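You operate a simulated robot arm through the tools that you are given. There is no shell and no other tool.

Carry out the task below with a simulated robot arm. There is one attempt and no reset: what you move stays moved.

Task
Put things in order on the top of the bench. At the end: the pink plaster roll stands on top of the green shade; the purple dowel stands on top of the beige medium pine block; the teal pad stands where the pink plaster roll stood; the grey pack stands where the teal pad stood; whatever was shut is shut again. Leave all else as you found it, and nothing knocked over.

It is judged by the outcome, as a careful person would: the job done as asked, and still so three seconds after it is handed in. It fails if anything else is knocked over, pushed out of place, dropped, spilled or broken.

Robot
A 6-joint arm with a two-finger parallel gripper, fixed in place. Base frame: the origin is at the foot of the arm, x ahead of it, y to its left, z up; the work surface is at about z = 0.86. Lengths are in m, angles in rad, forces in N, time in s.
With the tool pointing down near the work surface it reaches from about 0.26 to 0.68 m from the base axis. Its first joint turns from -1.152 to 1.152 rad. Payload 2.9 kg.
The tool frame sits at the grasp point between the pads (the TCP): z along the fingers, y along the line on which they close. The tips reach 0.03 m beyond it. Largest opening 0.11 m; finger width 0.02, thickness 0.01; the body of the gripper, 0.048 by 0.112 m, starts 0.055 m behind the TCP.
Orientation is that of the tool frame in the base frame, as [roll, pitch, yaw] about the fixed x, y, z axes, in that order (R = Rz(yaw) Ry(pitch) Rx(roll)). With the fingers straight down and closing along the base's y, the tool's x points along the base's -x, its y along +y and its z along -z.

Tools
- The arm moves only by the tool servo_tool. Its argument "deltas" is text: rows parted by semicolons, each of 7 numbers parted by spaces: the shift along the base's x, y, z in m, then the turn, a rotation vector about the base's x, y, z in rad, then the opening in per cent of the stroke, from 0 (shut) to 100 (fully open). In form: x y z wx wy wz hand; .... A call has 1 to 20 rows; each row is the pose to reach, as a shift and turn from the pose commanded when the call began. A row lasts 0.2 s, in which the tool goes at most 0.05 m and 0.15 rad; a call with a longer step from one row to the next is refused whole, and so is a gripper value outside its range. Where a pose cannot be reached the arm comes as near as it can. A force on the tool above 40 N (or 10 N above the force at the start of the call, whichever is more), or a blocked arm, ends the call early, and 0.2 s more pass. Each finger travels about 0.108 m/s and halts on what it meets, pressing with about 40 N; the grip force reading is that of the motor and also rises with nothing between the fingers. The clock runs only during rows and for 0.2 s after the last one: add rows that repeat a pose to give the fingers time. The reply holds the time, the measured pose of the TCP, the force on the tool along the base axes, the opening and the grip force, in the units named above and with some noise, with the torque about the TCP (base axes, N m) and any sound that the robot's microphone picked up.
- Cameras (640 x 400 px; columns grow to the right, rows downward): "scene" is fixed at [0.0853, 0.4328, 1.3715]; the picture's right is [-0.81, -0.58, 0.00], its down [-0.32, 0.44, -0.84] and it looks along [0.49, -0.68, -0.54] (base axes); focal length 214 px, centre (320, 200). "wrist" rides on the gripper at [0.072, 0.017, -0.103] in the tool frame; the picture's right is [-0.23, 0.97, 0.00], its down [-0.76, -0.18, -0.62] and it looks along [-0.61, -0.14, 0.78] (tool axes); focal length 222 px, centre (320, 200). There is no depth. A picture from a camera that has moved, and an enlarged one, comes with that camera's place and axes in the base frame and with its lens. The place of the scene camera against the robot may be out by one fixed shift of up to 0.025 m in any direction.
- snapshot(camera): a new picture of that camera. It takes no simulated time.
- close_up(camera, box): a new picture of the part [left, top, right, bottom] of that camera's present view, enlarged. It takes no simulated time.
- finish_job(): hands the job in; it is judged then, once.

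Nothing tells you positions but the pictures and the camera data. Unless the task says otherwise, let go and move clear before handing in.

The tools are called as a command line: name --argument value ..., lists and objects as JSON in quotes. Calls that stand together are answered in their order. servo_tool: Moves the arm, as the interface text tells. Its arguments: {"type":"object","properties":{"deltas":{"type":"string"}},"required":["deltas"]} The other tools are called the same way: snapshot (camera) takes a picture; close_up (camera, box) takes an enlarged picture of a part of a camera's view; finish_job () hands the job in.

At the start:

```text
t: 0.0
position: [0.3558, -0.1894, 1.2336]
tcp_rot: [-3.141, 0.001, -3.14]
ft_force: [1.4, 1.2, -0.4]
wrist_torque: [-0.04, -0.01, 0.01]
finger_gap: 0.1099
gripper_force: 0.1
```

scene: 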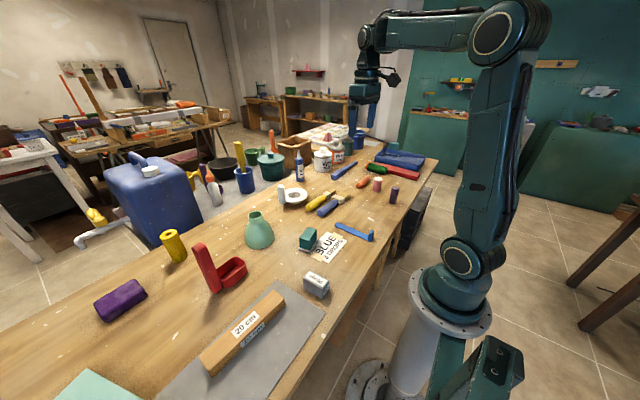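
wrist: 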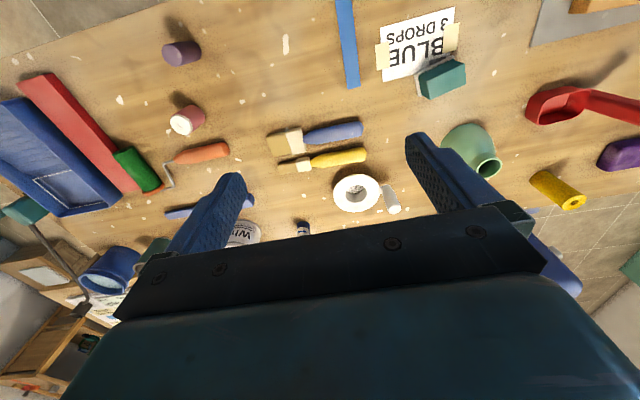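

I see a bench with many items: a green shade, a small pink roll, a purple dowel, a teal pad and a grey pack. I'll take enlarged pictures to identify each thing before moving.

close_up --camera "scene" --box '[220, 120, 460, 270]'

close_up --camera "scene" --box '[80, 200, 360, 375]'

close_up --camera "wrist" --box '[0, 0, 320, 200]'

close_up --camera "wrist" --box '[320, 0, 640, 200]'

```text
2.67 times, centred on (340, 195) of scene
camera zoom: at [0.0853, 0.4328, 1.3715], right [-0.81, -0.58, 0.0], down [-0.32, 0.44, -0.84], along [0.49, -0.68, -0.54], focal length 572 px, centre (267, 213)
```

zoom: 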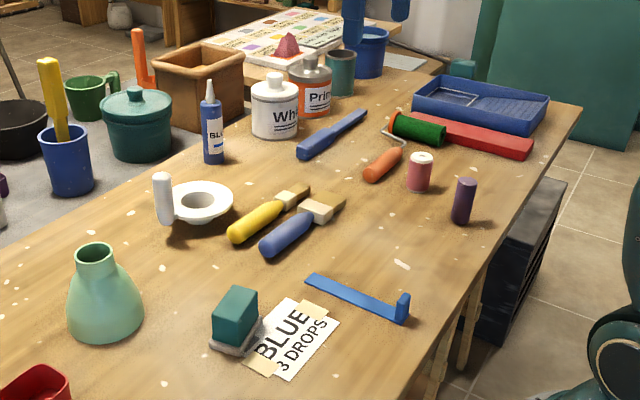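

```text
2.29 times, centred on (220, 288) of scene
camera zoom: at [0.0853, 0.4328, 1.3715], right [-0.81, -0.58, 0.0], down [-0.32, 0.44, -0.84], along [0.49, -0.68, -0.54], focal length 490 px, centre (549, 0)
```

zoom: 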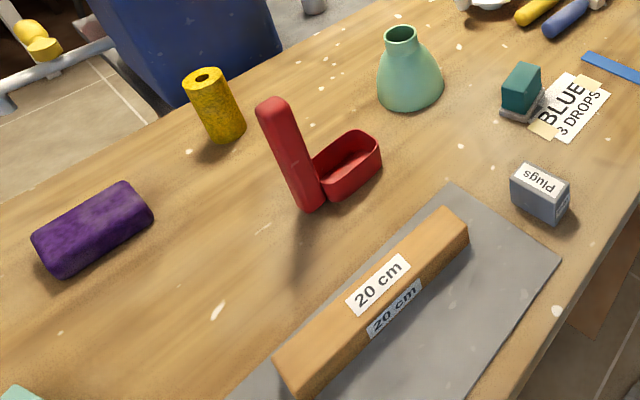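

```text
2.00 times, centred on (160, 100) of wrist
camera zoom: at [0.2836, -0.1725, 1.3357], right [0.23, 0.97, 0.0], down [0.76, -0.18, 0.62], along [0.61, -0.14, -0.78], focal length 444 px, centre (640, 400)
```

zoom: 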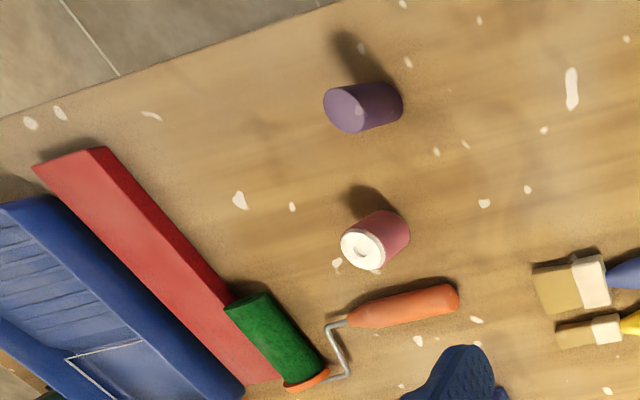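

```text
2.00 times, centred on (480, 100) of wrist
camera zoom: at [0.2836, -0.1725, 1.3357], right [0.23, 0.97, 0.0], down [0.76, -0.18, 0.62], along [0.61, -0.14, -0.78], focal length 444 px, centre (0, 400)
```

zoom: 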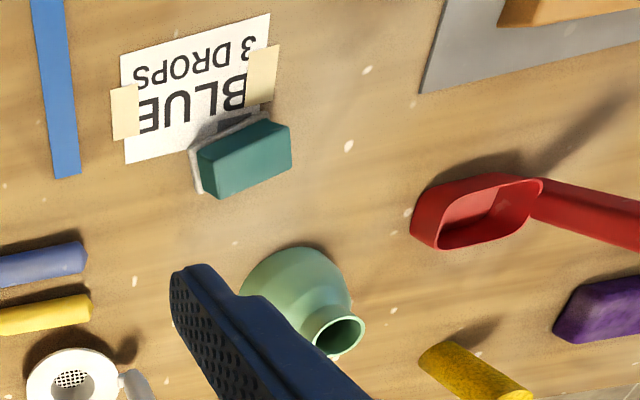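

The purple dowel looks to be near (0.27, -0.40), the pink roll near (0.37, -0.45), the teal pad near (0.41, 0.01), the shade near (0.55, 0.10) and the grey pack near (0.28, 0.14). I can't yet tell which thing is the beige medium pine block, so I'll swing the wrist camera to the left, high up, to survey.

servo_tool --deltas "0 0.04 0 0 0 0 100; 0 0.085 0 0 0 0 100; 0 0.13 0 0 0 0 100; 0 0.175 0 0 0 0 100; 0 0.22 0 0 0 0 100; 0 0.265 0 0 0 0 100; 0 0.31 0 0 0 0 100; 0 0.355 0 0 0 0 100; 0 0.4 0 0 0 0 100; 0 0.44 0 0 0 0 100; 0 0.44 0 0 0 0 100"

```text
t: 2.4
position: [0.3592, 0.2541, 1.2332]
tcp_rot: [-3.141, 0.0, 3.141]
ft_force: [-0.1, 0.7, 0.3]
wrist_torque: [0.04, 0.0, 0.0]
finger_gap: 0.11
gripper_force: 0.0
```

The arm is now over the left half; I'll look with both cameras to find the pine blocks.

snapshot --camera "wrist"

snapshot --camera "scene"

```text
taken
camera wrist: at [0.2875, 0.2716, 1.3362], right [0.23, 0.97, 0.0], down [0.76, -0.18, 0.62], along [0.61, -0.14, -0.78], focal length 222 px, centre (320, 200)
```

wrist: 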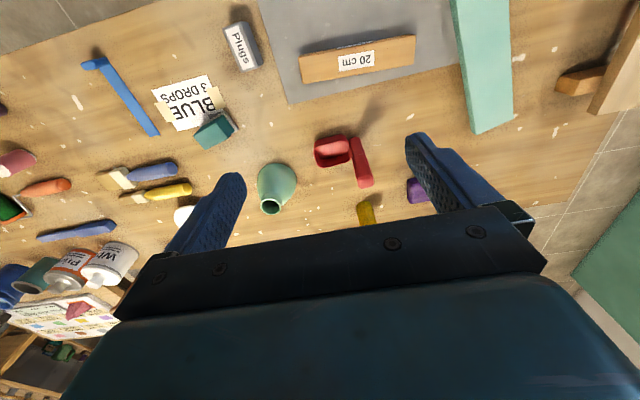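

```text
taken
```

scene: 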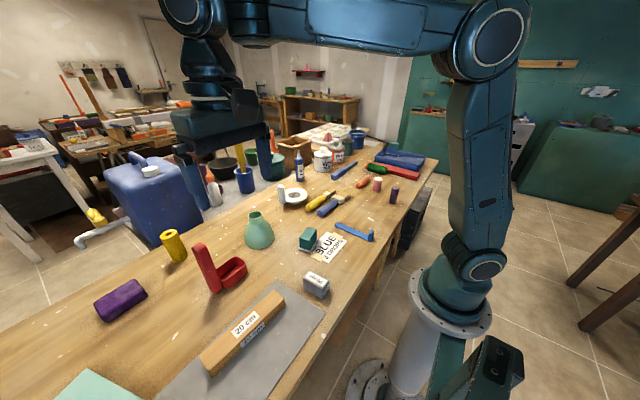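

There are more wooden pieces towards the left end of the bench. I'll enlarge those parts.

close_up --camera "wrist" --box '[440, 0, 640, 125]'

close_up --camera "wrist" --box '[220, 0, 460, 150]'

close_up --camera "wrist" --box '[140, 60, 320, 220]'

close_up --camera "wrist" --box '[0, 200, 160, 360]'

```text
3.20 times, centred on (540, 62) of wrist
camera zoom: at [0.2875, 0.2716, 1.3362], right [0.23, 0.97, 0.0], down [0.76, -0.18, 0.62], along [0.61, -0.14, -0.78], focal length 711 px, centre (-384, 640)
```

zoom: 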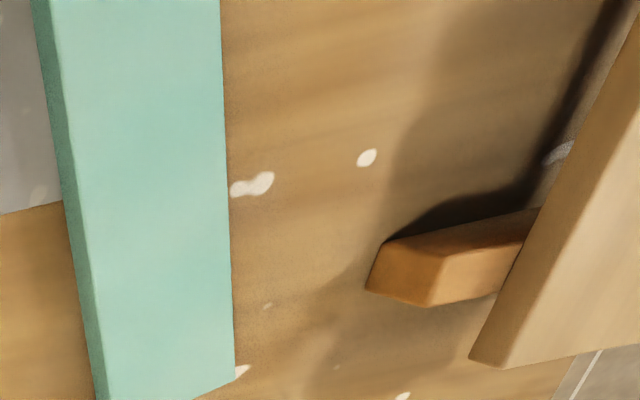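

```text
2.67 times, centred on (340, 75) of wrist
camera zoom: at [0.2875, 0.2716, 1.3362], right [0.23, 0.97, 0.0], down [0.76, -0.18, 0.62], along [0.61, -0.14, -0.78], focal length 592 px, centre (267, 533)
```

zoom: 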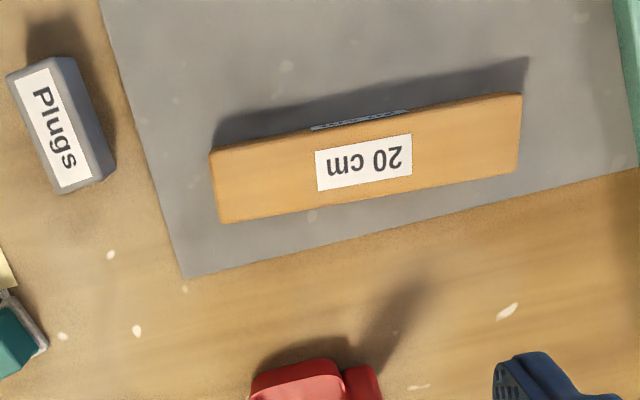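

```text
2.50 times, centred on (230, 140) of wrist
camera zoom: at [0.2875, 0.2716, 1.3362], right [0.23, 0.97, 0.0], down [0.76, -0.18, 0.62], along [0.61, -0.14, -0.78], focal length 555 px, centre (545, 350)
```

zoom: 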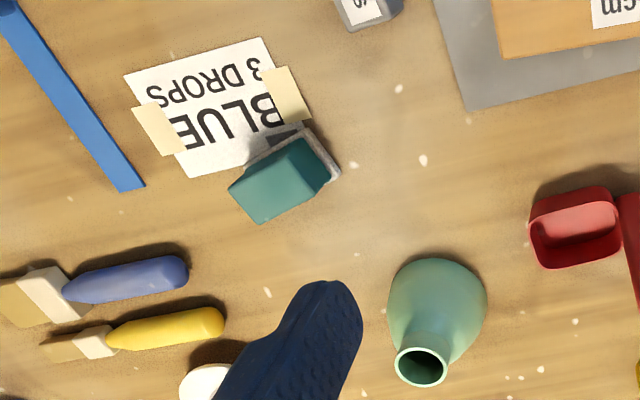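

```text
2.50 times, centred on (80, 280) of wrist
camera zoom: at [0.2875, 0.2716, 1.3362], right [0.23, 0.97, 0.0], down [0.76, -0.18, 0.62], along [0.61, -0.14, -0.78], focal length 555 px, centre (920, 0)
```

zoom: 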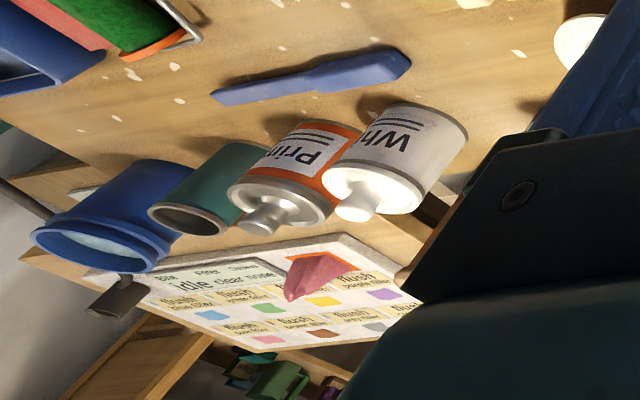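

There's a beige board and an orange-brown piece at the far left end. I'll move further left and turn the camera that way to see them.

servo_tool --deltas "-0.01 0.03 0 0 0 0.14 100; -0.02 0.06 0 0 0 0.28 100; -0.03 0.09 0 0 0 0.42 100; -0.03 0.12 0 0 0 0.56 100; -0.03 0.15 0 0 0 0.7 100; -0.03 0.15 0 0 0 0.84 100; -0.03 0.15 0 0 0 0.98 100; -0.03 0.15 0 0 0 0.98 100"

snapshot --camera "wrist"

```text
t: 4.2
position: [0.3251, 0.4005, 1.2336]
tcp_rot: [3.141, 0.0, -2.16]
ft_force: [0.4, 0.4, 0.2]
wrist_torque: [0.01, -0.01, 0.01]
finger_gap: 0.1099
gripper_force: 0.1
```

```text
taken
camera wrist: at [0.2711, 0.3499, 1.3361], right [-0.68, 0.73, 0.0], down [0.57, 0.53, 0.62], along [0.45, 0.43, -0.78], focal length 222 px, centre (320, 200)
```

wrist: 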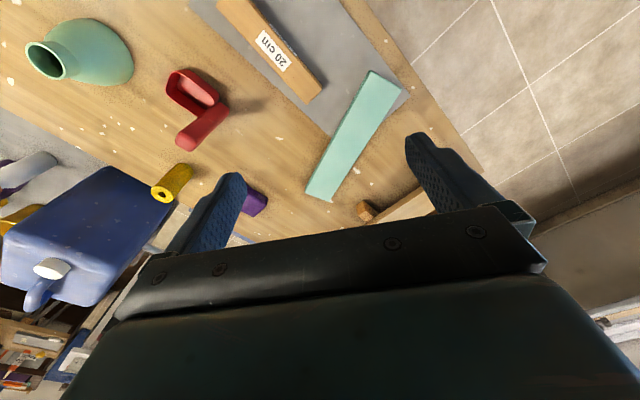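

The fingers hide the left end; I'll move a little further left and turn back somewhat so it appears between them.

servo_tool --deltas "0 0.045 0 0 0 -0.14 100; 0 0.09 0 0 0 -0.28 100; 0 0.135 0 0 0 -0.42 100; 0 0.17 0 0 0 -0.56 100; 0 0.17 0 0 0 -0.70 100; 0 0.17 0 0 0 -0.84 100; 0 0.17 0 0 0 -0.84 100"

snapshot --camera "wrist"

```text
t: 5.8
position: [0.2866, 0.5156, 1.195]
tcp_rot: [-3.14, 0.0, -2.998]
ft_force: [-1.3, -0.5, 0.5]
wrist_torque: [-0.02, -0.1, 0.01]
finger_gap: 0.1103
gripper_force: 0.0
out of reach, approached as far as the arm can: row 2, 3, 4, 5, 6, 7
```

```text
taken
camera wrist: at [0.2138, 0.5222, 1.2969], right [0.09, 1.0, 0.0], down [0.78, -0.07, 0.62], along [0.62, -0.06, -0.78], focal length 222 px, centre (320, 200)
```

wrist: 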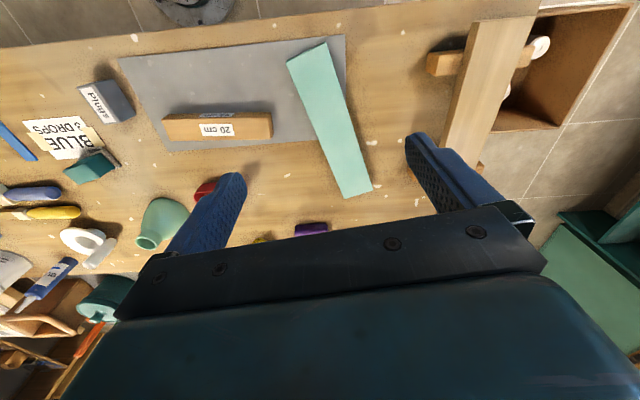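

The far-left piece is a bench vice with wooden jaws, part of the bench. I'll look closer at the "20 cm" block and the surrounding parts, and at the crate region from the scene camera.

close_up --camera "wrist" --box '[390, 0, 640, 156]'

close_up --camera "wrist" --box '[60, 30, 300, 180]'

close_up --camera "scene" --box '[200, 100, 360, 200]'

close_up --camera "scene" --box '[340, 130, 460, 205]'

close_up --camera "scene" --box '[270, 210, 390, 310]'

```text
2.56 times, centred on (515, 78) of wrist
camera zoom: at [0.2138, 0.5222, 1.2969], right [0.09, 1.0, 0.0], down [0.78, -0.07, 0.62], along [0.62, -0.06, -0.78], focal length 569 px, centre (-179, 512)
```

zoom: 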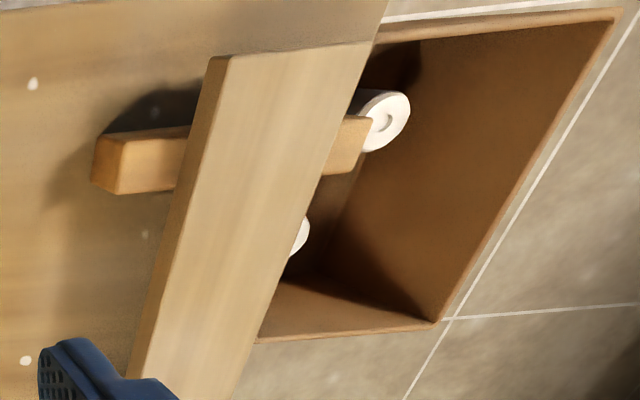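

```text
2.67 times, centred on (180, 105) of wrist
camera zoom: at [0.2138, 0.5222, 1.2969], right [0.09, 1.0, 0.0], down [0.78, -0.07, 0.62], along [0.62, -0.06, -0.78], focal length 592 px, centre (693, 453)
```

zoom: 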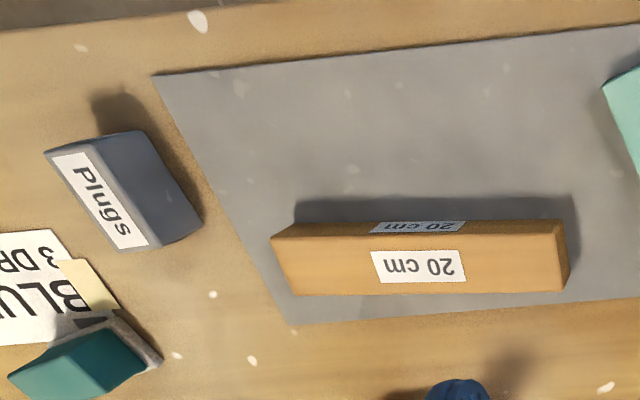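

```text
4.00 times, centred on (280, 150) of scene
camera zoom: at [0.0851, 0.4327, 1.3715], right [-0.81, -0.58, 0.0], down [-0.32, 0.44, -0.84], along [0.49, -0.68, -0.54], focal length 858 px, centre (480, 400)
```

zoom: 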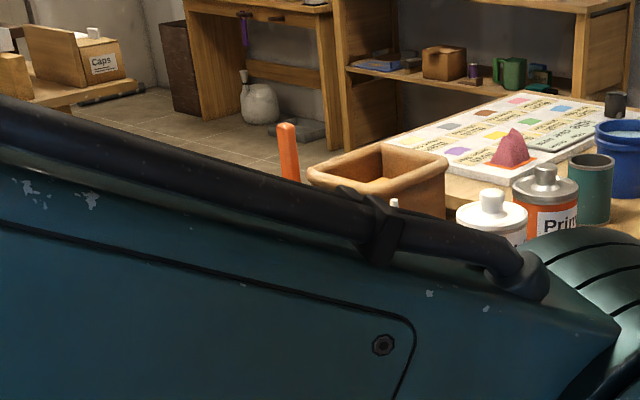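

```text
5.33 times, centred on (400, 168) of scene
camera zoom: at [0.0851, 0.4327, 1.3715], right [-0.81, -0.58, 0.0], down [-0.32, 0.44, -0.84], along [0.49, -0.68, -0.54], focal length 1144 px, centre (-107, 373)
```

zoom: 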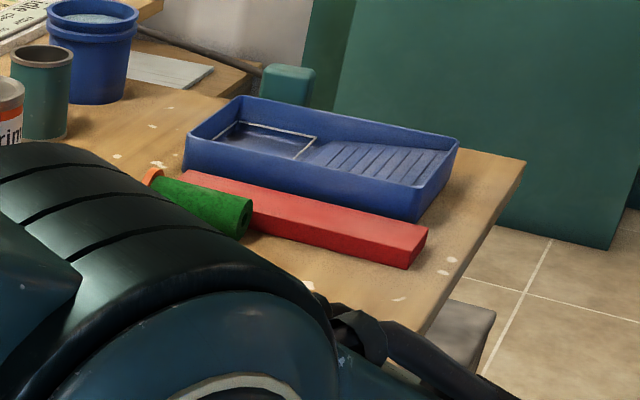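

```text
4.00 times, centred on (330, 260) of scene
camera zoom: at [0.0851, 0.4327, 1.3715], right [-0.81, -0.58, 0.0], down [-0.32, 0.44, -0.84], along [0.49, -0.68, -0.54], focal length 858 px, centre (280, -40)
```

zoom: 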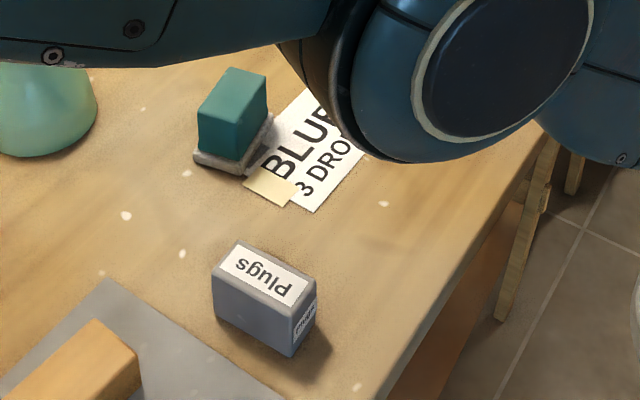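

The vice and its tray are part of the bench, so the tan block labelled "20 cm" on the grey sheet must be the beige medium pine block. I see nothing shut that needs opening. Next I'll go back toward the pink roll on the right and look at it straight from above.

servo_tool --deltas "0 -0.04 0 0 0 -0.05 100; 0 -0.085 0 0 0 -0.1 100; 0 -0.13 0 0 0 -0.14 100; 0 -0.175 0 0 0 -0.14 100; 0 -0.22 0 0 0 -0.14 100; 0 -0.265 0 0 0 -0.14 100; 0 -0.31 0 0 0 -0.14 100; 0 -0.355 0 0 0 -0.14 100; 0 -0.4 0 0 0 -0.14 100; 0 -0.445 0 0 0 -0.14 100; 0 -0.49 0 0 0 -0.14 100; 0 -0.53 0 0 0 -0.14 100; 0 -0.53 0 0 0 -0.14 100"

```text
t: 8.6
position: [0.2858, -0.0133, 1.2]
tcp_rot: [3.141, 0.001, -3.141]
ft_force: [-0.1, 1.2, 0.5]
wrist_torque: [-0.02, -0.03, -0.01]
finger_gap: 0.11
gripper_force: 0.0
```

The arm is back near the middle at (0.286, -0.013, 1.20). I'll now go above the pink roll, estimated at (0.377, -0.464), staying at z about 1.10.

servo_tool --deltas "0.01 -0.04 0 0 0 0 100; 0.02 -0.08 0 0 0 0 100; 0.03 -0.12 0 0 0 0 100; 0.04 -0.16 0 0 0 0 100; 0.05 -0.2 0 0 0 0 100; 0.06 -0.24 -0.01 0 0 0 100; 0.07 -0.28 -0.02 0 0 0 100; 0.08 -0.32 -0.04 0 0 0 100; 0.09 -0.36 -0.05 0 0 0 100; 0.091 -0.4 -0.07 0 0 0 100; 0.091 -0.43 -0.09 0 0 0 100; 0.091 -0.45 -0.1 0 0 0 100; 0.091 -0.45 -0.1 0 0 0 100"

snapshot --camera "wrist"

snapshot --camera "scene"

```text
t: 11.4
position: [0.3765, -0.4653, 1.0981]
tcp_rot: [-3.141, -0.002, 3.141]
ft_force: [-0.1, 0.3, -1.4]
wrist_torque: [0.01, -0.02, 0.02]
finger_gap: 0.1099
gripper_force: 0.1
```

```text
taken
camera wrist: at [0.3043, -0.4482, 1.201], right [0.23, 0.97, 0.0], down [0.76, -0.18, 0.62], along [0.61, -0.14, -0.78], focal length 222 px, centre (320, 200)
```

wrist: 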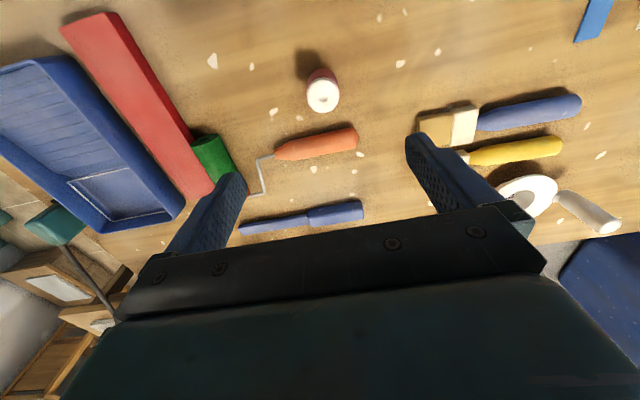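

```text
taken
```

scene: 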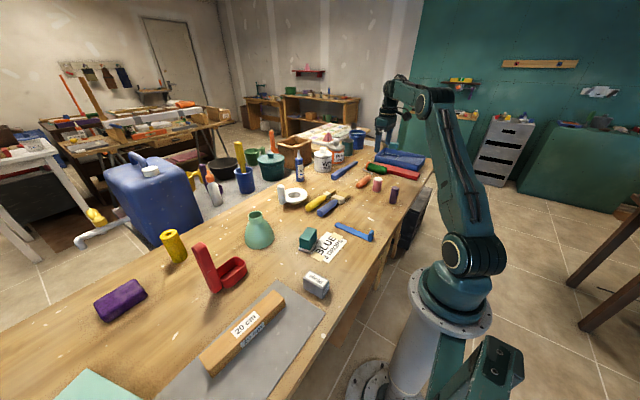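

close_up --camera "wrist" --box '[240, 40, 400, 140]'

```text
4.00 times, centred on (320, 90) of wrist
camera zoom: at [0.3043, -0.4482, 1.201], right [0.23, 0.97, 0.0], down [0.76, -0.18, 0.62], along [0.61, -0.14, -0.78], focal length 888 px, centre (320, 640)
```

zoom: 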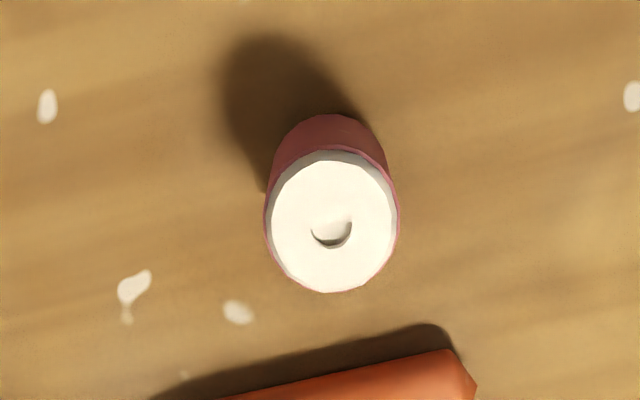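

The pink roll stands at about (0.372, -0.461), about 40 mm across and 55 mm tall. I'll straighten over it and lower with open fingers, then check before closing.

servo_tool --deltas "-0.0043 0.0045 -0.03 0 0 0 100; -0.0043 0.0045 -0.07 0 0 0 100; -0.0043 0.0045 -0.11 0 0 0 100; -0.0043 0.0045 -0.14 0 0 0 100; -0.0043 0.0045 -0.17 0 0 0 100; -0.0043 0.0045 -0.19 0 0 0 100; -0.0043 0.0045 -0.198 0 0 0 100; -0.0043 0.0045 -0.198 0 0 0 100"

snapshot --camera "wrist"

```text
t: 13.2
position: [0.3707, -0.46, 0.8996]
tcp_rot: [3.141, -0.002, -3.141]
ft_force: [0.4, 0.5, -0.2]
wrist_torque: [-0.02, 0.02, 0.03]
finger_gap: 0.1099
gripper_force: 0.1
```

```text
taken
camera wrist: at [0.2987, -0.4426, 1.0017], right [0.23, 0.97, 0.0], down [0.76, -0.18, 0.62], along [0.61, -0.14, -0.78], focal length 222 px, centre (320, 200)
```

wrist: 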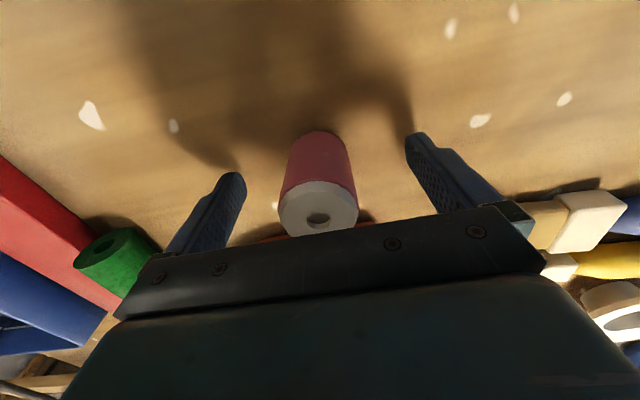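

The roll is centred between the fingers. I'll close on it and lift a little.

servo_tool --deltas "0 0 0 0 0 0 60; 0 0 0 0 0 0 30; 0 0 0 0 0 0 0; 0 0 0 0 0 0 0; 0 0 0 0 0 0 0; 0 0 0 0 0 0 0"

```text
t: 14.6
position: [0.3703, -0.4583, 0.8995]
tcp_rot: [3.141, -0.001, 3.141]
ft_force: [-0.1, 0.2, 0.3]
wrist_torque: [0.04, 0.01, -0.03]
finger_gap: 0.04
gripper_force: 39.8
```

The grip is firm at 40 mm. I'll lift the roll straight up to a safe height.

servo_tool --deltas "0 0 0.01 0 0 0 0; 0 0 0.04 0 0 0 0; 0 0 0.08 0 0 0 0; 0 0 0.12 0 0 0 0; 0 0 0.16 0 0 0 0; 0 0 0.2 0 0 0 0; 0 0 0.24 0 0 0 0; 0 0 0.26 0 0 0 0; 0 0 0.26 0 0 0 0"

snapshot --camera "wrist"

```text
t: 16.6
position: [0.3727, -0.4599, 1.1595]
tcp_rot: [3.14, -0.001, -3.14]
ft_force: [-0.8, -0.4, -1.2]
wrist_torque: [0.0, 0.04, 0.03]
finger_gap: 0.0403
gripper_force: 40.3
```

```text
taken
camera wrist: at [0.3012, -0.443, 1.2622], right [0.23, 0.97, 0.0], down [0.76, -0.18, 0.62], along [0.61, -0.14, -0.78], focal length 222 px, centre (320, 200)
```

wrist: 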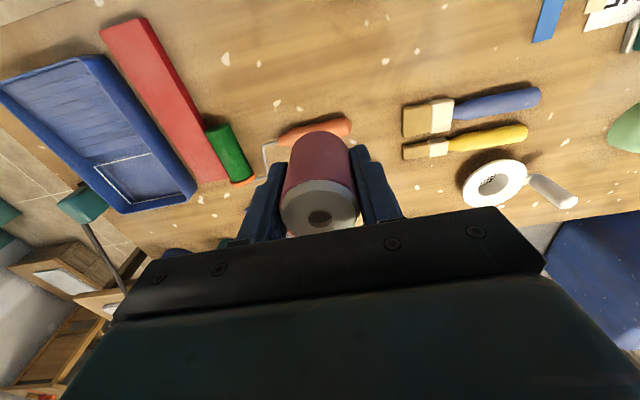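

The roll is held firmly. I'll carry it across toward the shade at about (0.55, 0.10), staying high at z 1.16.

servo_tool --deltas "0.008 0.025 0 0 0 0 0; 0.022 0.07 0 0 0 0 0; 0.036 0.115 0 0 0 0 0; 0.05 0.16 0 0 0 0 0; 0.064 0.205 0 0 0 0 0; 0.078 0.25 0 0 0 0 0; 0.092 0.295 0 0 0 0 0; 0.106 0.34 0 0 0 0 0; 0.12 0.385 0 0 0 0 0; 0.134 0.43 0 0 0 0 0; 0.148 0.475 0 0 0 0 0; 0.162 0.52 0 0 0 0 0; 0.174 0.55 0 0 0 0 0; 0.178 0.56 0 0 0 0 0; 0.178 0.56 0 0 0 0 0"

snapshot --camera "wrist"

close_up --camera "wrist" --box '[220, 20, 420, 145]'

snapshot --camera "scene"

```text
t: 19.8
position: [0.5515, 0.098, 1.1628]
tcp_rot: [-3.141, 0.0, -3.141]
ft_force: [0.0, 0.2, -1.9]
wrist_torque: [0.01, -0.03, 0.02]
finger_gap: 0.0397
gripper_force: 40.2
```

```text
taken
camera wrist: at [0.4785, 0.1144, 1.2645], right [0.23, 0.97, 0.0], down [0.76, -0.18, 0.62], along [0.61, -0.14, -0.78], focal length 222 px, centre (320, 200)
```

wrist: 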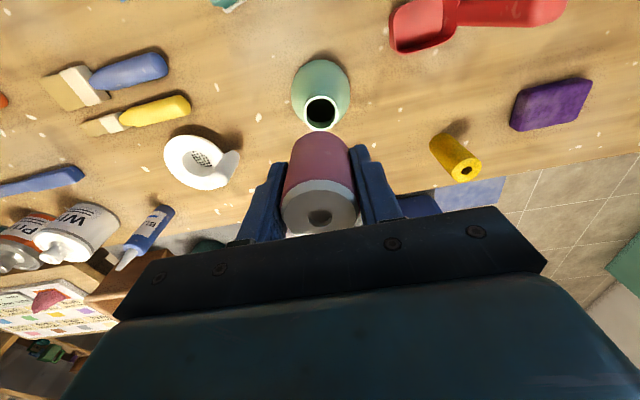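

```text
3.20 times, centred on (320, 82) of wrist
camera zoom: at [0.4785, 0.1144, 1.2645], right [0.23, 0.97, 0.0], down [0.76, -0.18, 0.62], along [0.61, -0.14, -0.78], focal length 711 px, centre (320, 576)
```

zoom: 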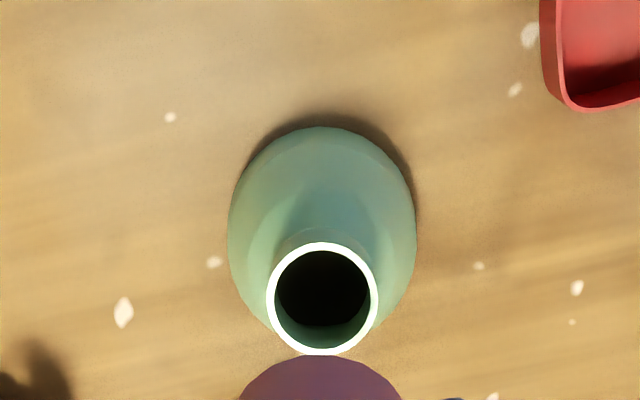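

```text
taken
```

scene: 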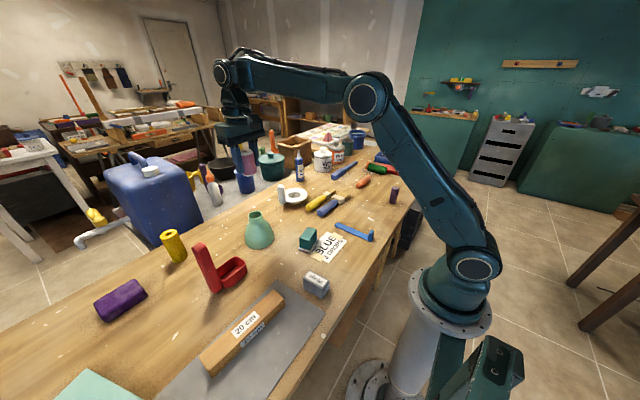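

The shade's neck ring is at about (0.566, 0.094) with its top near z 0.978 and an outer diameter of about 44 mm, so the 40 mm roll can rest on the rim. I'll move over it and lower partway to measure again.

servo_tool --deltas "0.008 -0.0015 -0.015 0 0 0 0; 0.0155 -0.0029 -0.04 0 0 0 0; 0.0155 -0.0029 -0.06 0 0 0 0; 0.0155 -0.0029 -0.0615 0 0 0 0; 0.0155 -0.0029 -0.0615 0 0 0 0"

close_up --camera "wrist" --box '[220, 40, 420, 165]'

close_up --camera "scene" --box '[200, 130, 320, 255]'

```text
t: 21.0
position: [0.563, 0.096, 1.1]
tcp_rot: [3.14, -0.001, -3.141]
ft_force: [0.3, 0.1, -1.0]
wrist_torque: [-0.02, 0.0, -0.01]
finger_gap: 0.0397
gripper_force: 40.2
```

```text
3.20 times, centred on (320, 102) of wrist
camera zoom: at [0.4916, 0.1131, 1.2024], right [0.23, 0.97, 0.0], down [0.76, -0.18, 0.62], along [0.61, -0.14, -0.78], focal length 711 px, centre (320, 512)
```

zoom: 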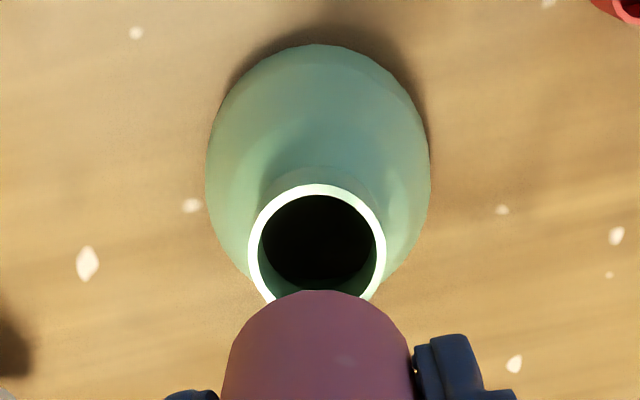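

```text
3.20 times, centred on (260, 192) of scene
camera zoom: at [0.0853, 0.4328, 1.3715], right [-0.81, -0.58, 0.0], down [-0.32, 0.44, -0.84], along [0.49, -0.68, -0.54], focal length 686 px, centre (512, 224)
```

zoom: 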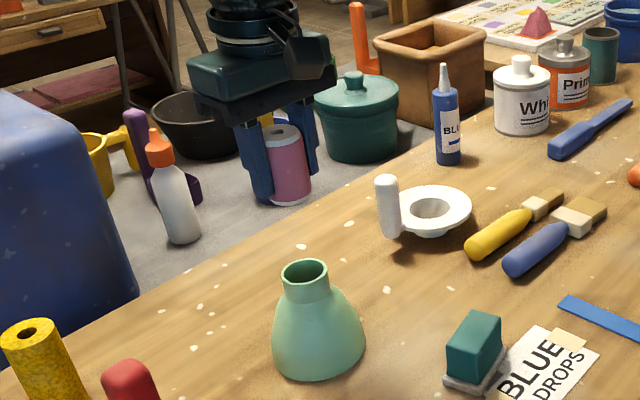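

The roll hangs straight, and combining the views the neck is at about (0.570, 0.093) with its top near z 0.965. I'll shift by a few millimetres and lower to leave about 3 cm between roll and rim, then re-check.

servo_tool --deltas "0.003 -0.0013 -0.01 0 0 0 0; 0.0055 -0.0026 -0.03 0 0 0 0; 0.0055 -0.0026 -0.05 0 0 0 0; 0.0055 -0.0026 -0.06 0 0 0 0; 0.0055 -0.0026 -0.06 0 0 0 0"

close_up --camera "wrist" --box '[220, 60, 420, 185]'

close_up --camera "scene" --box '[210, 160, 310, 260]'

```text
t: 22.2
position: [0.5692, 0.0965, 1.0392]
tcp_rot: [3.142, 0.0, -3.141]
ft_force: [1.1, 0.2, -1.2]
wrist_torque: [0.02, 0.01, 0.0]
finger_gap: 0.0401
gripper_force: 39.6
```

```text
3.20 times, centred on (320, 122) of wrist
camera zoom: at [0.4977, 0.1128, 1.1414], right [0.23, 0.97, 0.0], down [0.76, -0.18, 0.62], along [0.61, -0.14, -0.78], focal length 711 px, centre (320, 448)
```

zoom: 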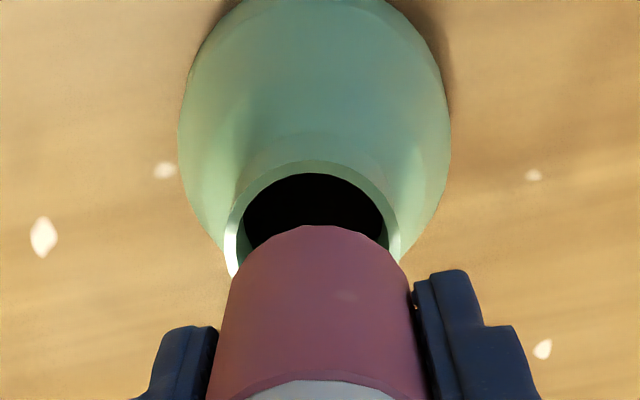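

```text
4.00 times, centred on (260, 210) of scene
camera zoom: at [0.0853, 0.4328, 1.3715], right [-0.81, -0.58, 0.0], down [-0.32, 0.44, -0.84], along [0.49, -0.68, -0.54], focal length 858 px, centre (560, 160)
```

zoom: 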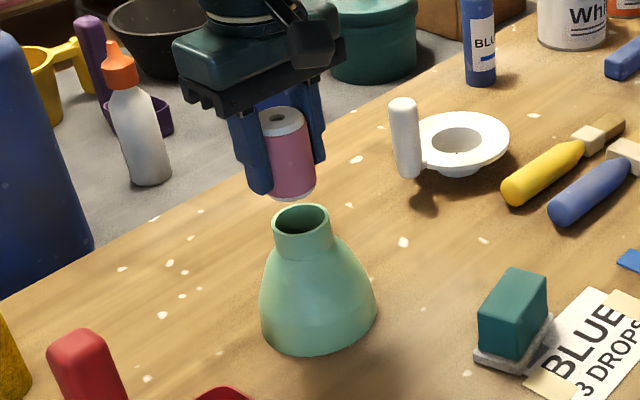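

The roll is nearly aligned; the neck is about 1.6 mm to one side. I'll correct that and lower to just above the expected contact.

servo_tool --deltas "-0.0004 -0.0016 0 0 0 0 0; -0.0004 -0.002 -0.01 0 0 0 0; -0.0004 -0.002 -0.02 0 0 0 0; -0.0004 -0.002 -0.026 0 0 0 0; -0.0004 -0.002 -0.026 0 0 0 0"

close_up --camera "wrist" --box '[220, 60, 420, 185]'

close_up --camera "scene" --box '[230, 170, 290, 250]'

```text
t: 23.4
position: [0.5699, 0.0913, 1.0129]
tcp_rot: [-3.141, 0.001, -3.14]
ft_force: [0.9, 0.2, -0.4]
wrist_torque: [0.0, 0.01, 0.04]
finger_gap: 0.0402
gripper_force: 39.8
```

```text
3.20 times, centred on (320, 122) of wrist
camera zoom: at [0.4975, 0.109, 1.1164], right [0.23, 0.97, 0.0], down [0.76, -0.18, 0.62], along [0.61, -0.14, -0.78], focal length 711 px, centre (320, 448)
```

zoom: 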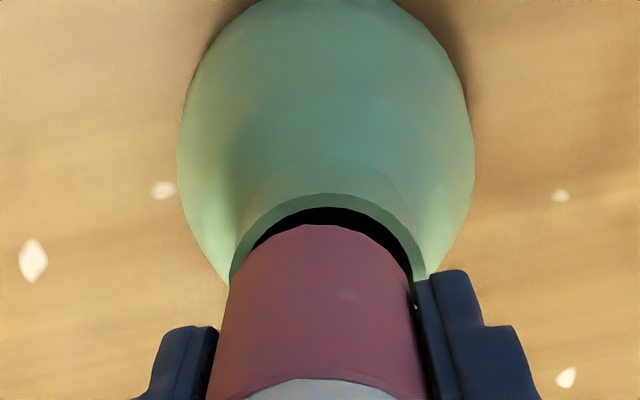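

```text
5.00 times, centred on (260, 210) of scene
camera zoom: at [0.0853, 0.4328, 1.3715], right [-0.81, -0.58, 0.0], down [-0.32, 0.44, -0.84], along [0.49, -0.68, -0.54], focal length 1072 px, centre (620, 150)
```

zoom: 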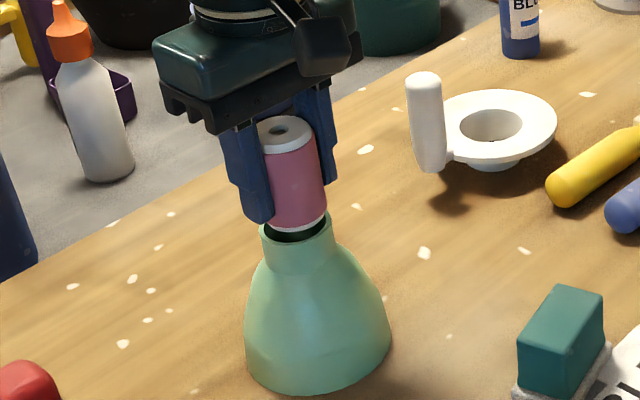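

It overshot slightly: the neck is now about 2 mm to the other side. I'll correct with more settling time and lower another 4 mm.

servo_tool --deltas "-0.0005 0.002 0 0 0 0 0; -0.0005 0.002 -0.002 0 0 0 0; -0.0005 0.002 -0.004 0 0 0 0; -0.0005 0.002 -0.004 0 0 0 0; -0.0005 0.002 -0.004 0 0 0 0; -0.0005 0.002 -0.004 0 0 0 0"

close_up --camera "wrist" --box '[220, 60, 420, 185]'

close_up --camera "scene" --box '[230, 190, 290, 230]'

```text
t: 24.8
position: [0.5687, 0.0944, 1.0095]
tcp_rot: [-3.141, 0.0, 3.141]
ft_force: [-0.6, -0.5, -1.4]
wrist_torque: [-0.02, -0.03, 0.0]
finger_gap: 0.0399
gripper_force: 39.5
```

```text
3.20 times, centred on (320, 122) of wrist
camera zoom: at [0.497, 0.1122, 1.1124], right [0.23, 0.97, 0.0], down [0.76, -0.18, 0.62], along [0.61, -0.14, -0.78], focal length 711 px, centre (320, 448)
```

zoom: 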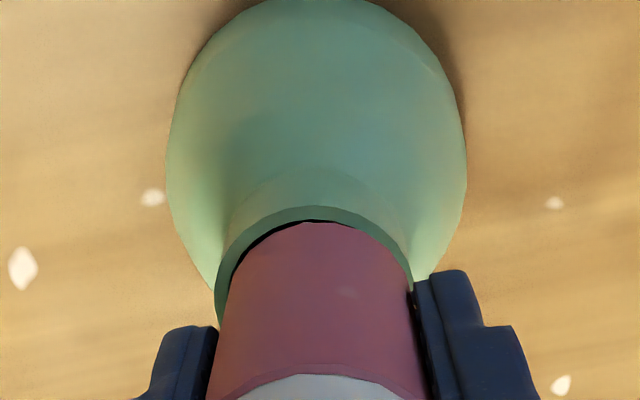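

```text
10.00 times, centred on (260, 210) of scene
camera zoom: at [0.0853, 0.4328, 1.3715], right [-0.81, -0.58, 0.0], down [-0.32, 0.44, -0.84], along [0.49, -0.68, -0.54], focal length 2145 px, centre (920, 100)
```

zoom: 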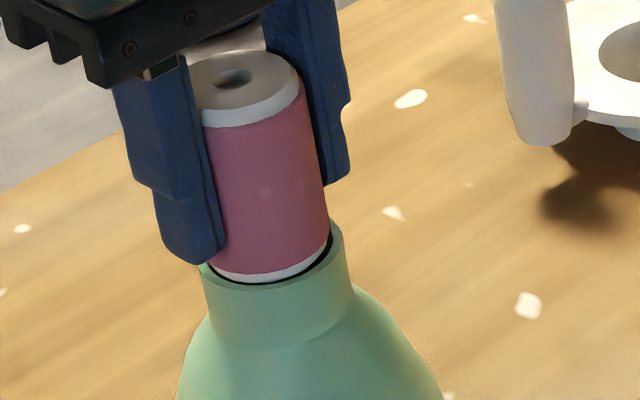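

The roll is now centred to within about 1 mm and sits a few millimetres above the rim. I'll lower gently in small steps and watch the force.

servo_tool --deltas "0 -0.0005 -0.001 0 0 0 0; 0 -0.0005 -0.002 0 0 0 0; 0 -0.0005 -0.003 0 0 0 0; 0 -0.0005 -0.003 0 0 0 0"

close_up --camera "scene" --box '[230, 190, 290, 230]'

```text
t: 25.8
position: [0.5683, 0.0942, 1.0086]
tcp_rot: [3.141, 0.007, -3.141]
ft_force: [0.9, 1.9, 23.9]
wrist_torque: [-0.08, 0.08, 0.05]
finger_gap: 0.0399
gripper_force: 40.0
```

```text
10.00 times, centred on (260, 210) of scene
camera zoom: at [0.0849, 0.4327, 1.3716], right [-0.81, -0.58, 0.0], down [-0.32, 0.44, -0.84], along [0.49, -0.68, -0.54], focal length 2145 px, centre (920, 100)
```

zoom: 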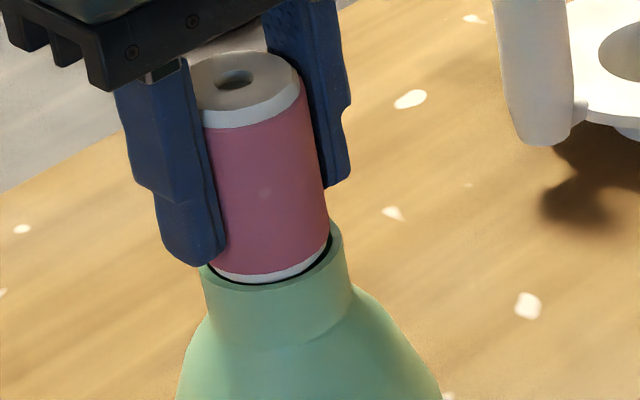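

The roll touches the rim (about 24 N). I'll look closely at the contact before letting go.

close_up --camera "scene" --box '[246, 206, 270, 222]'

close_up --camera "wrist" --box '[270, 110, 370, 172]'

```text
16.00 times, centred on (258, 214) of scene
camera zoom: at [0.0849, 0.4327, 1.3716], right [-0.81, -0.58, 0.0], down [-0.32, 0.44, -0.84], along [0.49, -0.68, -0.54], focal length 3432 px, centre (1312, -24)
```

zoom: 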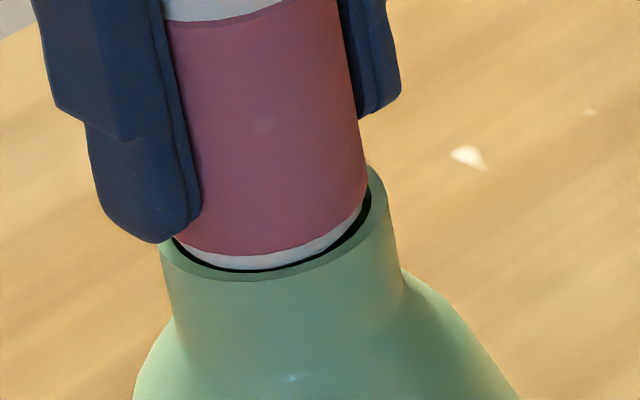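

```text
6.40 times, centred on (320, 141) of wrist
camera zoom: at [0.4963, 0.1117, 1.1109], right [0.23, 0.97, 0.0], down [0.76, -0.18, 0.63], along [0.61, -0.14, -0.78], focal length 1422 px, centre (320, 578)
```

zoom: 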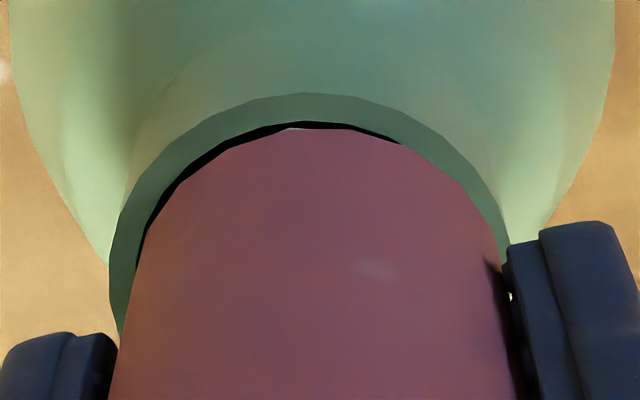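

The roll sits on the rim but about 1.5 mm off-centre toward +x and 1 mm toward +y. I'll lift a few millimetres, shift to centre it, and set it down again gently.

servo_tool --deltas "0 0 0.003 0 0 0 0; 0 0 0.006 0 0 0 0; -0.0016 -0.0011 0.006 0 0 0 0; -0.0016 -0.0011 0.006 0 0 0 0; -0.0016 -0.0011 0.006 0 0 0 0; -0.0016 -0.0011 0.004 0 0 0 0; -0.0016 -0.0011 0.002 0 0 0 0; -0.0016 -0.0011 0.0012 0 0 0 0; -0.0016 -0.0011 0.0012 0 0 0 0"

close_up --camera "scene" --box '[246, 206, 270, 222]'

close_up --camera "wrist" --box '[270, 110, 370, 172]'

```text
t: 27.8
position: [0.568, 0.0936, 1.0101]
tcp_rot: [3.142, 0.004, -3.138]
ft_force: [-2.6, 4.2, 18.8]
wrist_torque: [0.11, 0.17, 0.05]
finger_gap: 0.0397
gripper_force: 39.8
```

```text
16.00 times, centred on (258, 214) of scene
camera zoom: at [0.0848, 0.4328, 1.3715], right [-0.81, -0.58, 0.0], down [-0.32, 0.44, -0.84], along [0.49, -0.68, -0.54], focal length 3432 px, centre (1312, -24)
```

zoom: 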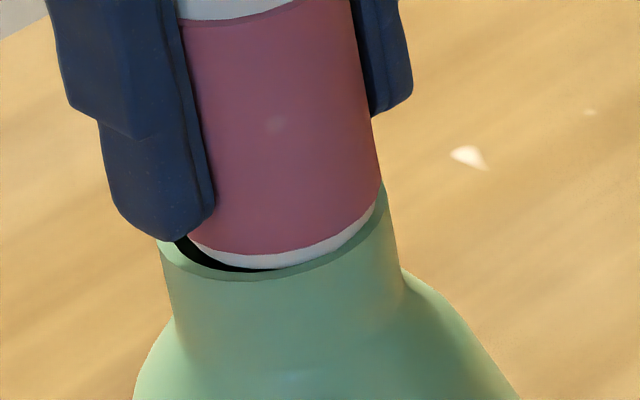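

```text
6.40 times, centred on (320, 141) of wrist
camera zoom: at [0.4948, 0.11, 1.1113], right [0.23, 0.97, 0.0], down [0.76, -0.18, 0.63], along [0.61, -0.14, -0.78], focal length 1422 px, centre (320, 578)
```

zoom: 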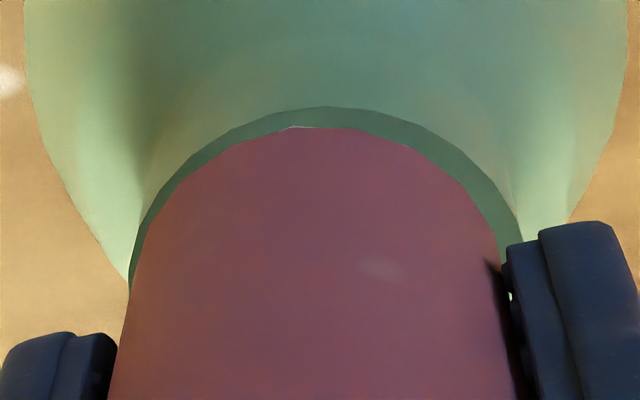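

Now it's about 1 mm too far toward −y. I'll lift, shift back about 0.9 mm, and set it down again lightly.

servo_tool --deltas "0 0 0.002 0 0 0 0; 0 0 0.005 0 0 0 0; 0.0002 0.0009 0.005 0 0 0 0; 0.0002 0.0009 0.005 0 0 0 0; 0.0002 0.0009 0.005 0 0 0 0; 0.0002 0.0009 0.003 0 0 0 0; 0.0002 0.0009 0.0015 0 0 0 0; 0.0002 0.0009 0.0006 0 0 0 0; 0.0002 0.0009 0.0006 0 0 0 0"

close_up --camera "scene" --box '[246, 206, 270, 222]'

close_up --camera "wrist" --box '[270, 110, 370, 172]'

```text
t: 29.8
position: [0.567, 0.0947, 1.0102]
tcp_rot: [-3.141, 0.001, -3.141]
ft_force: [0.6, -0.5, 3.6]
wrist_torque: [-0.11, -0.08, 0.0]
finger_gap: 0.0397
gripper_force: 39.8
```

```text
16.00 times, centred on (258, 214) of scene
camera zoom: at [0.0852, 0.4327, 1.3715], right [-0.81, -0.58, 0.0], down [-0.32, 0.44, -0.84], along [0.49, -0.68, -0.54], focal length 3432 px, centre (1312, -24)
```

zoom: 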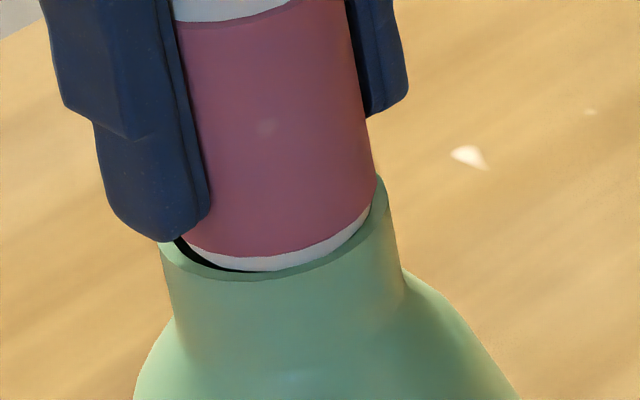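

```text
6.40 times, centred on (320, 141) of wrist
camera zoom: at [0.4952, 0.1114, 1.112], right [0.23, 0.97, 0.0], down [0.76, -0.18, 0.62], along [0.61, -0.14, -0.78], focal length 1422 px, centre (320, 578)
```

zoom: 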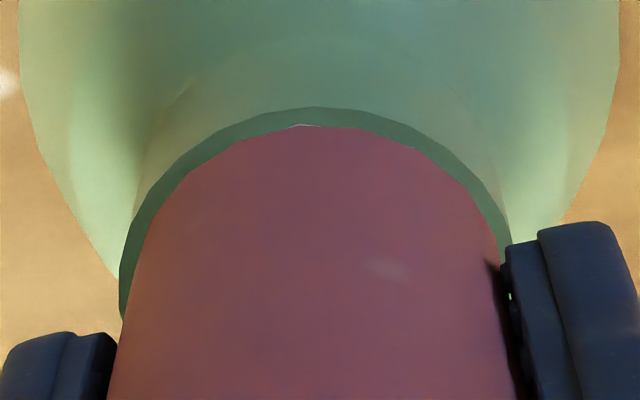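

Well centred now, with light contact (about 4 N). I'll open the fingers gently and check it stands.

servo_tool --deltas "0 0 0 0 0 0 40; 0 0 0 0 0 0 48; 0 0 0 0 0 0 60; 0 0 0 0 0 0 75; 0 0 0 0 0 0 75"

close_up --camera "scene" --box '[230, 180, 302, 225]'

snapshot --camera "wrist"

```text
t: 31.0
position: [0.5677, 0.0937, 1.0093]
tcp_rot: [3.14, 0.0, 3.141]
ft_force: [0.5, 0.2, 0.0]
wrist_torque: [-0.03, 0.0, 0.0]
finger_gap: 0.0827
gripper_force: 0.1
```

```text
8.89 times, centred on (266, 202) of scene
camera zoom: at [0.0853, 0.4327, 1.3715], right [-0.81, -0.58, 0.0], down [-0.32, 0.44, -0.84], along [0.49, -0.68, -0.54], focal length 1906 px, centre (800, 178)
```

zoom: 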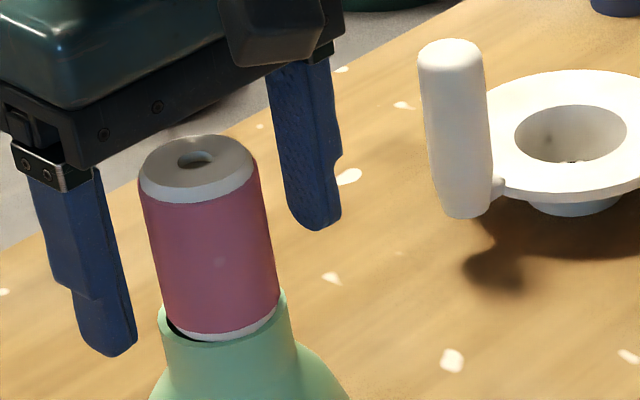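

```text
taken
camera wrist: at [0.4952, 0.1113, 1.1118], right [0.23, 0.97, 0.0], down [0.76, -0.18, 0.62], along [0.61, -0.14, -0.78], focal length 222 px, centre (320, 200)
```

wrist: 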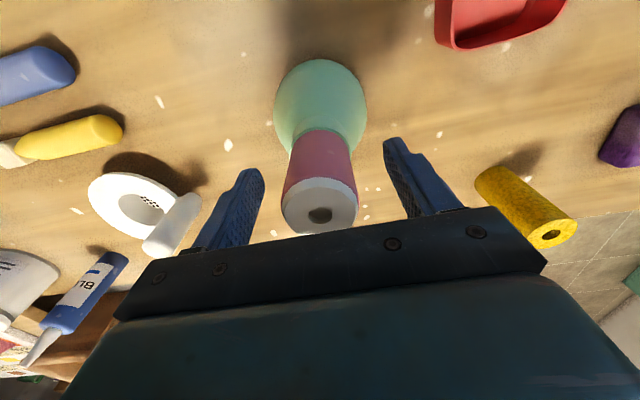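

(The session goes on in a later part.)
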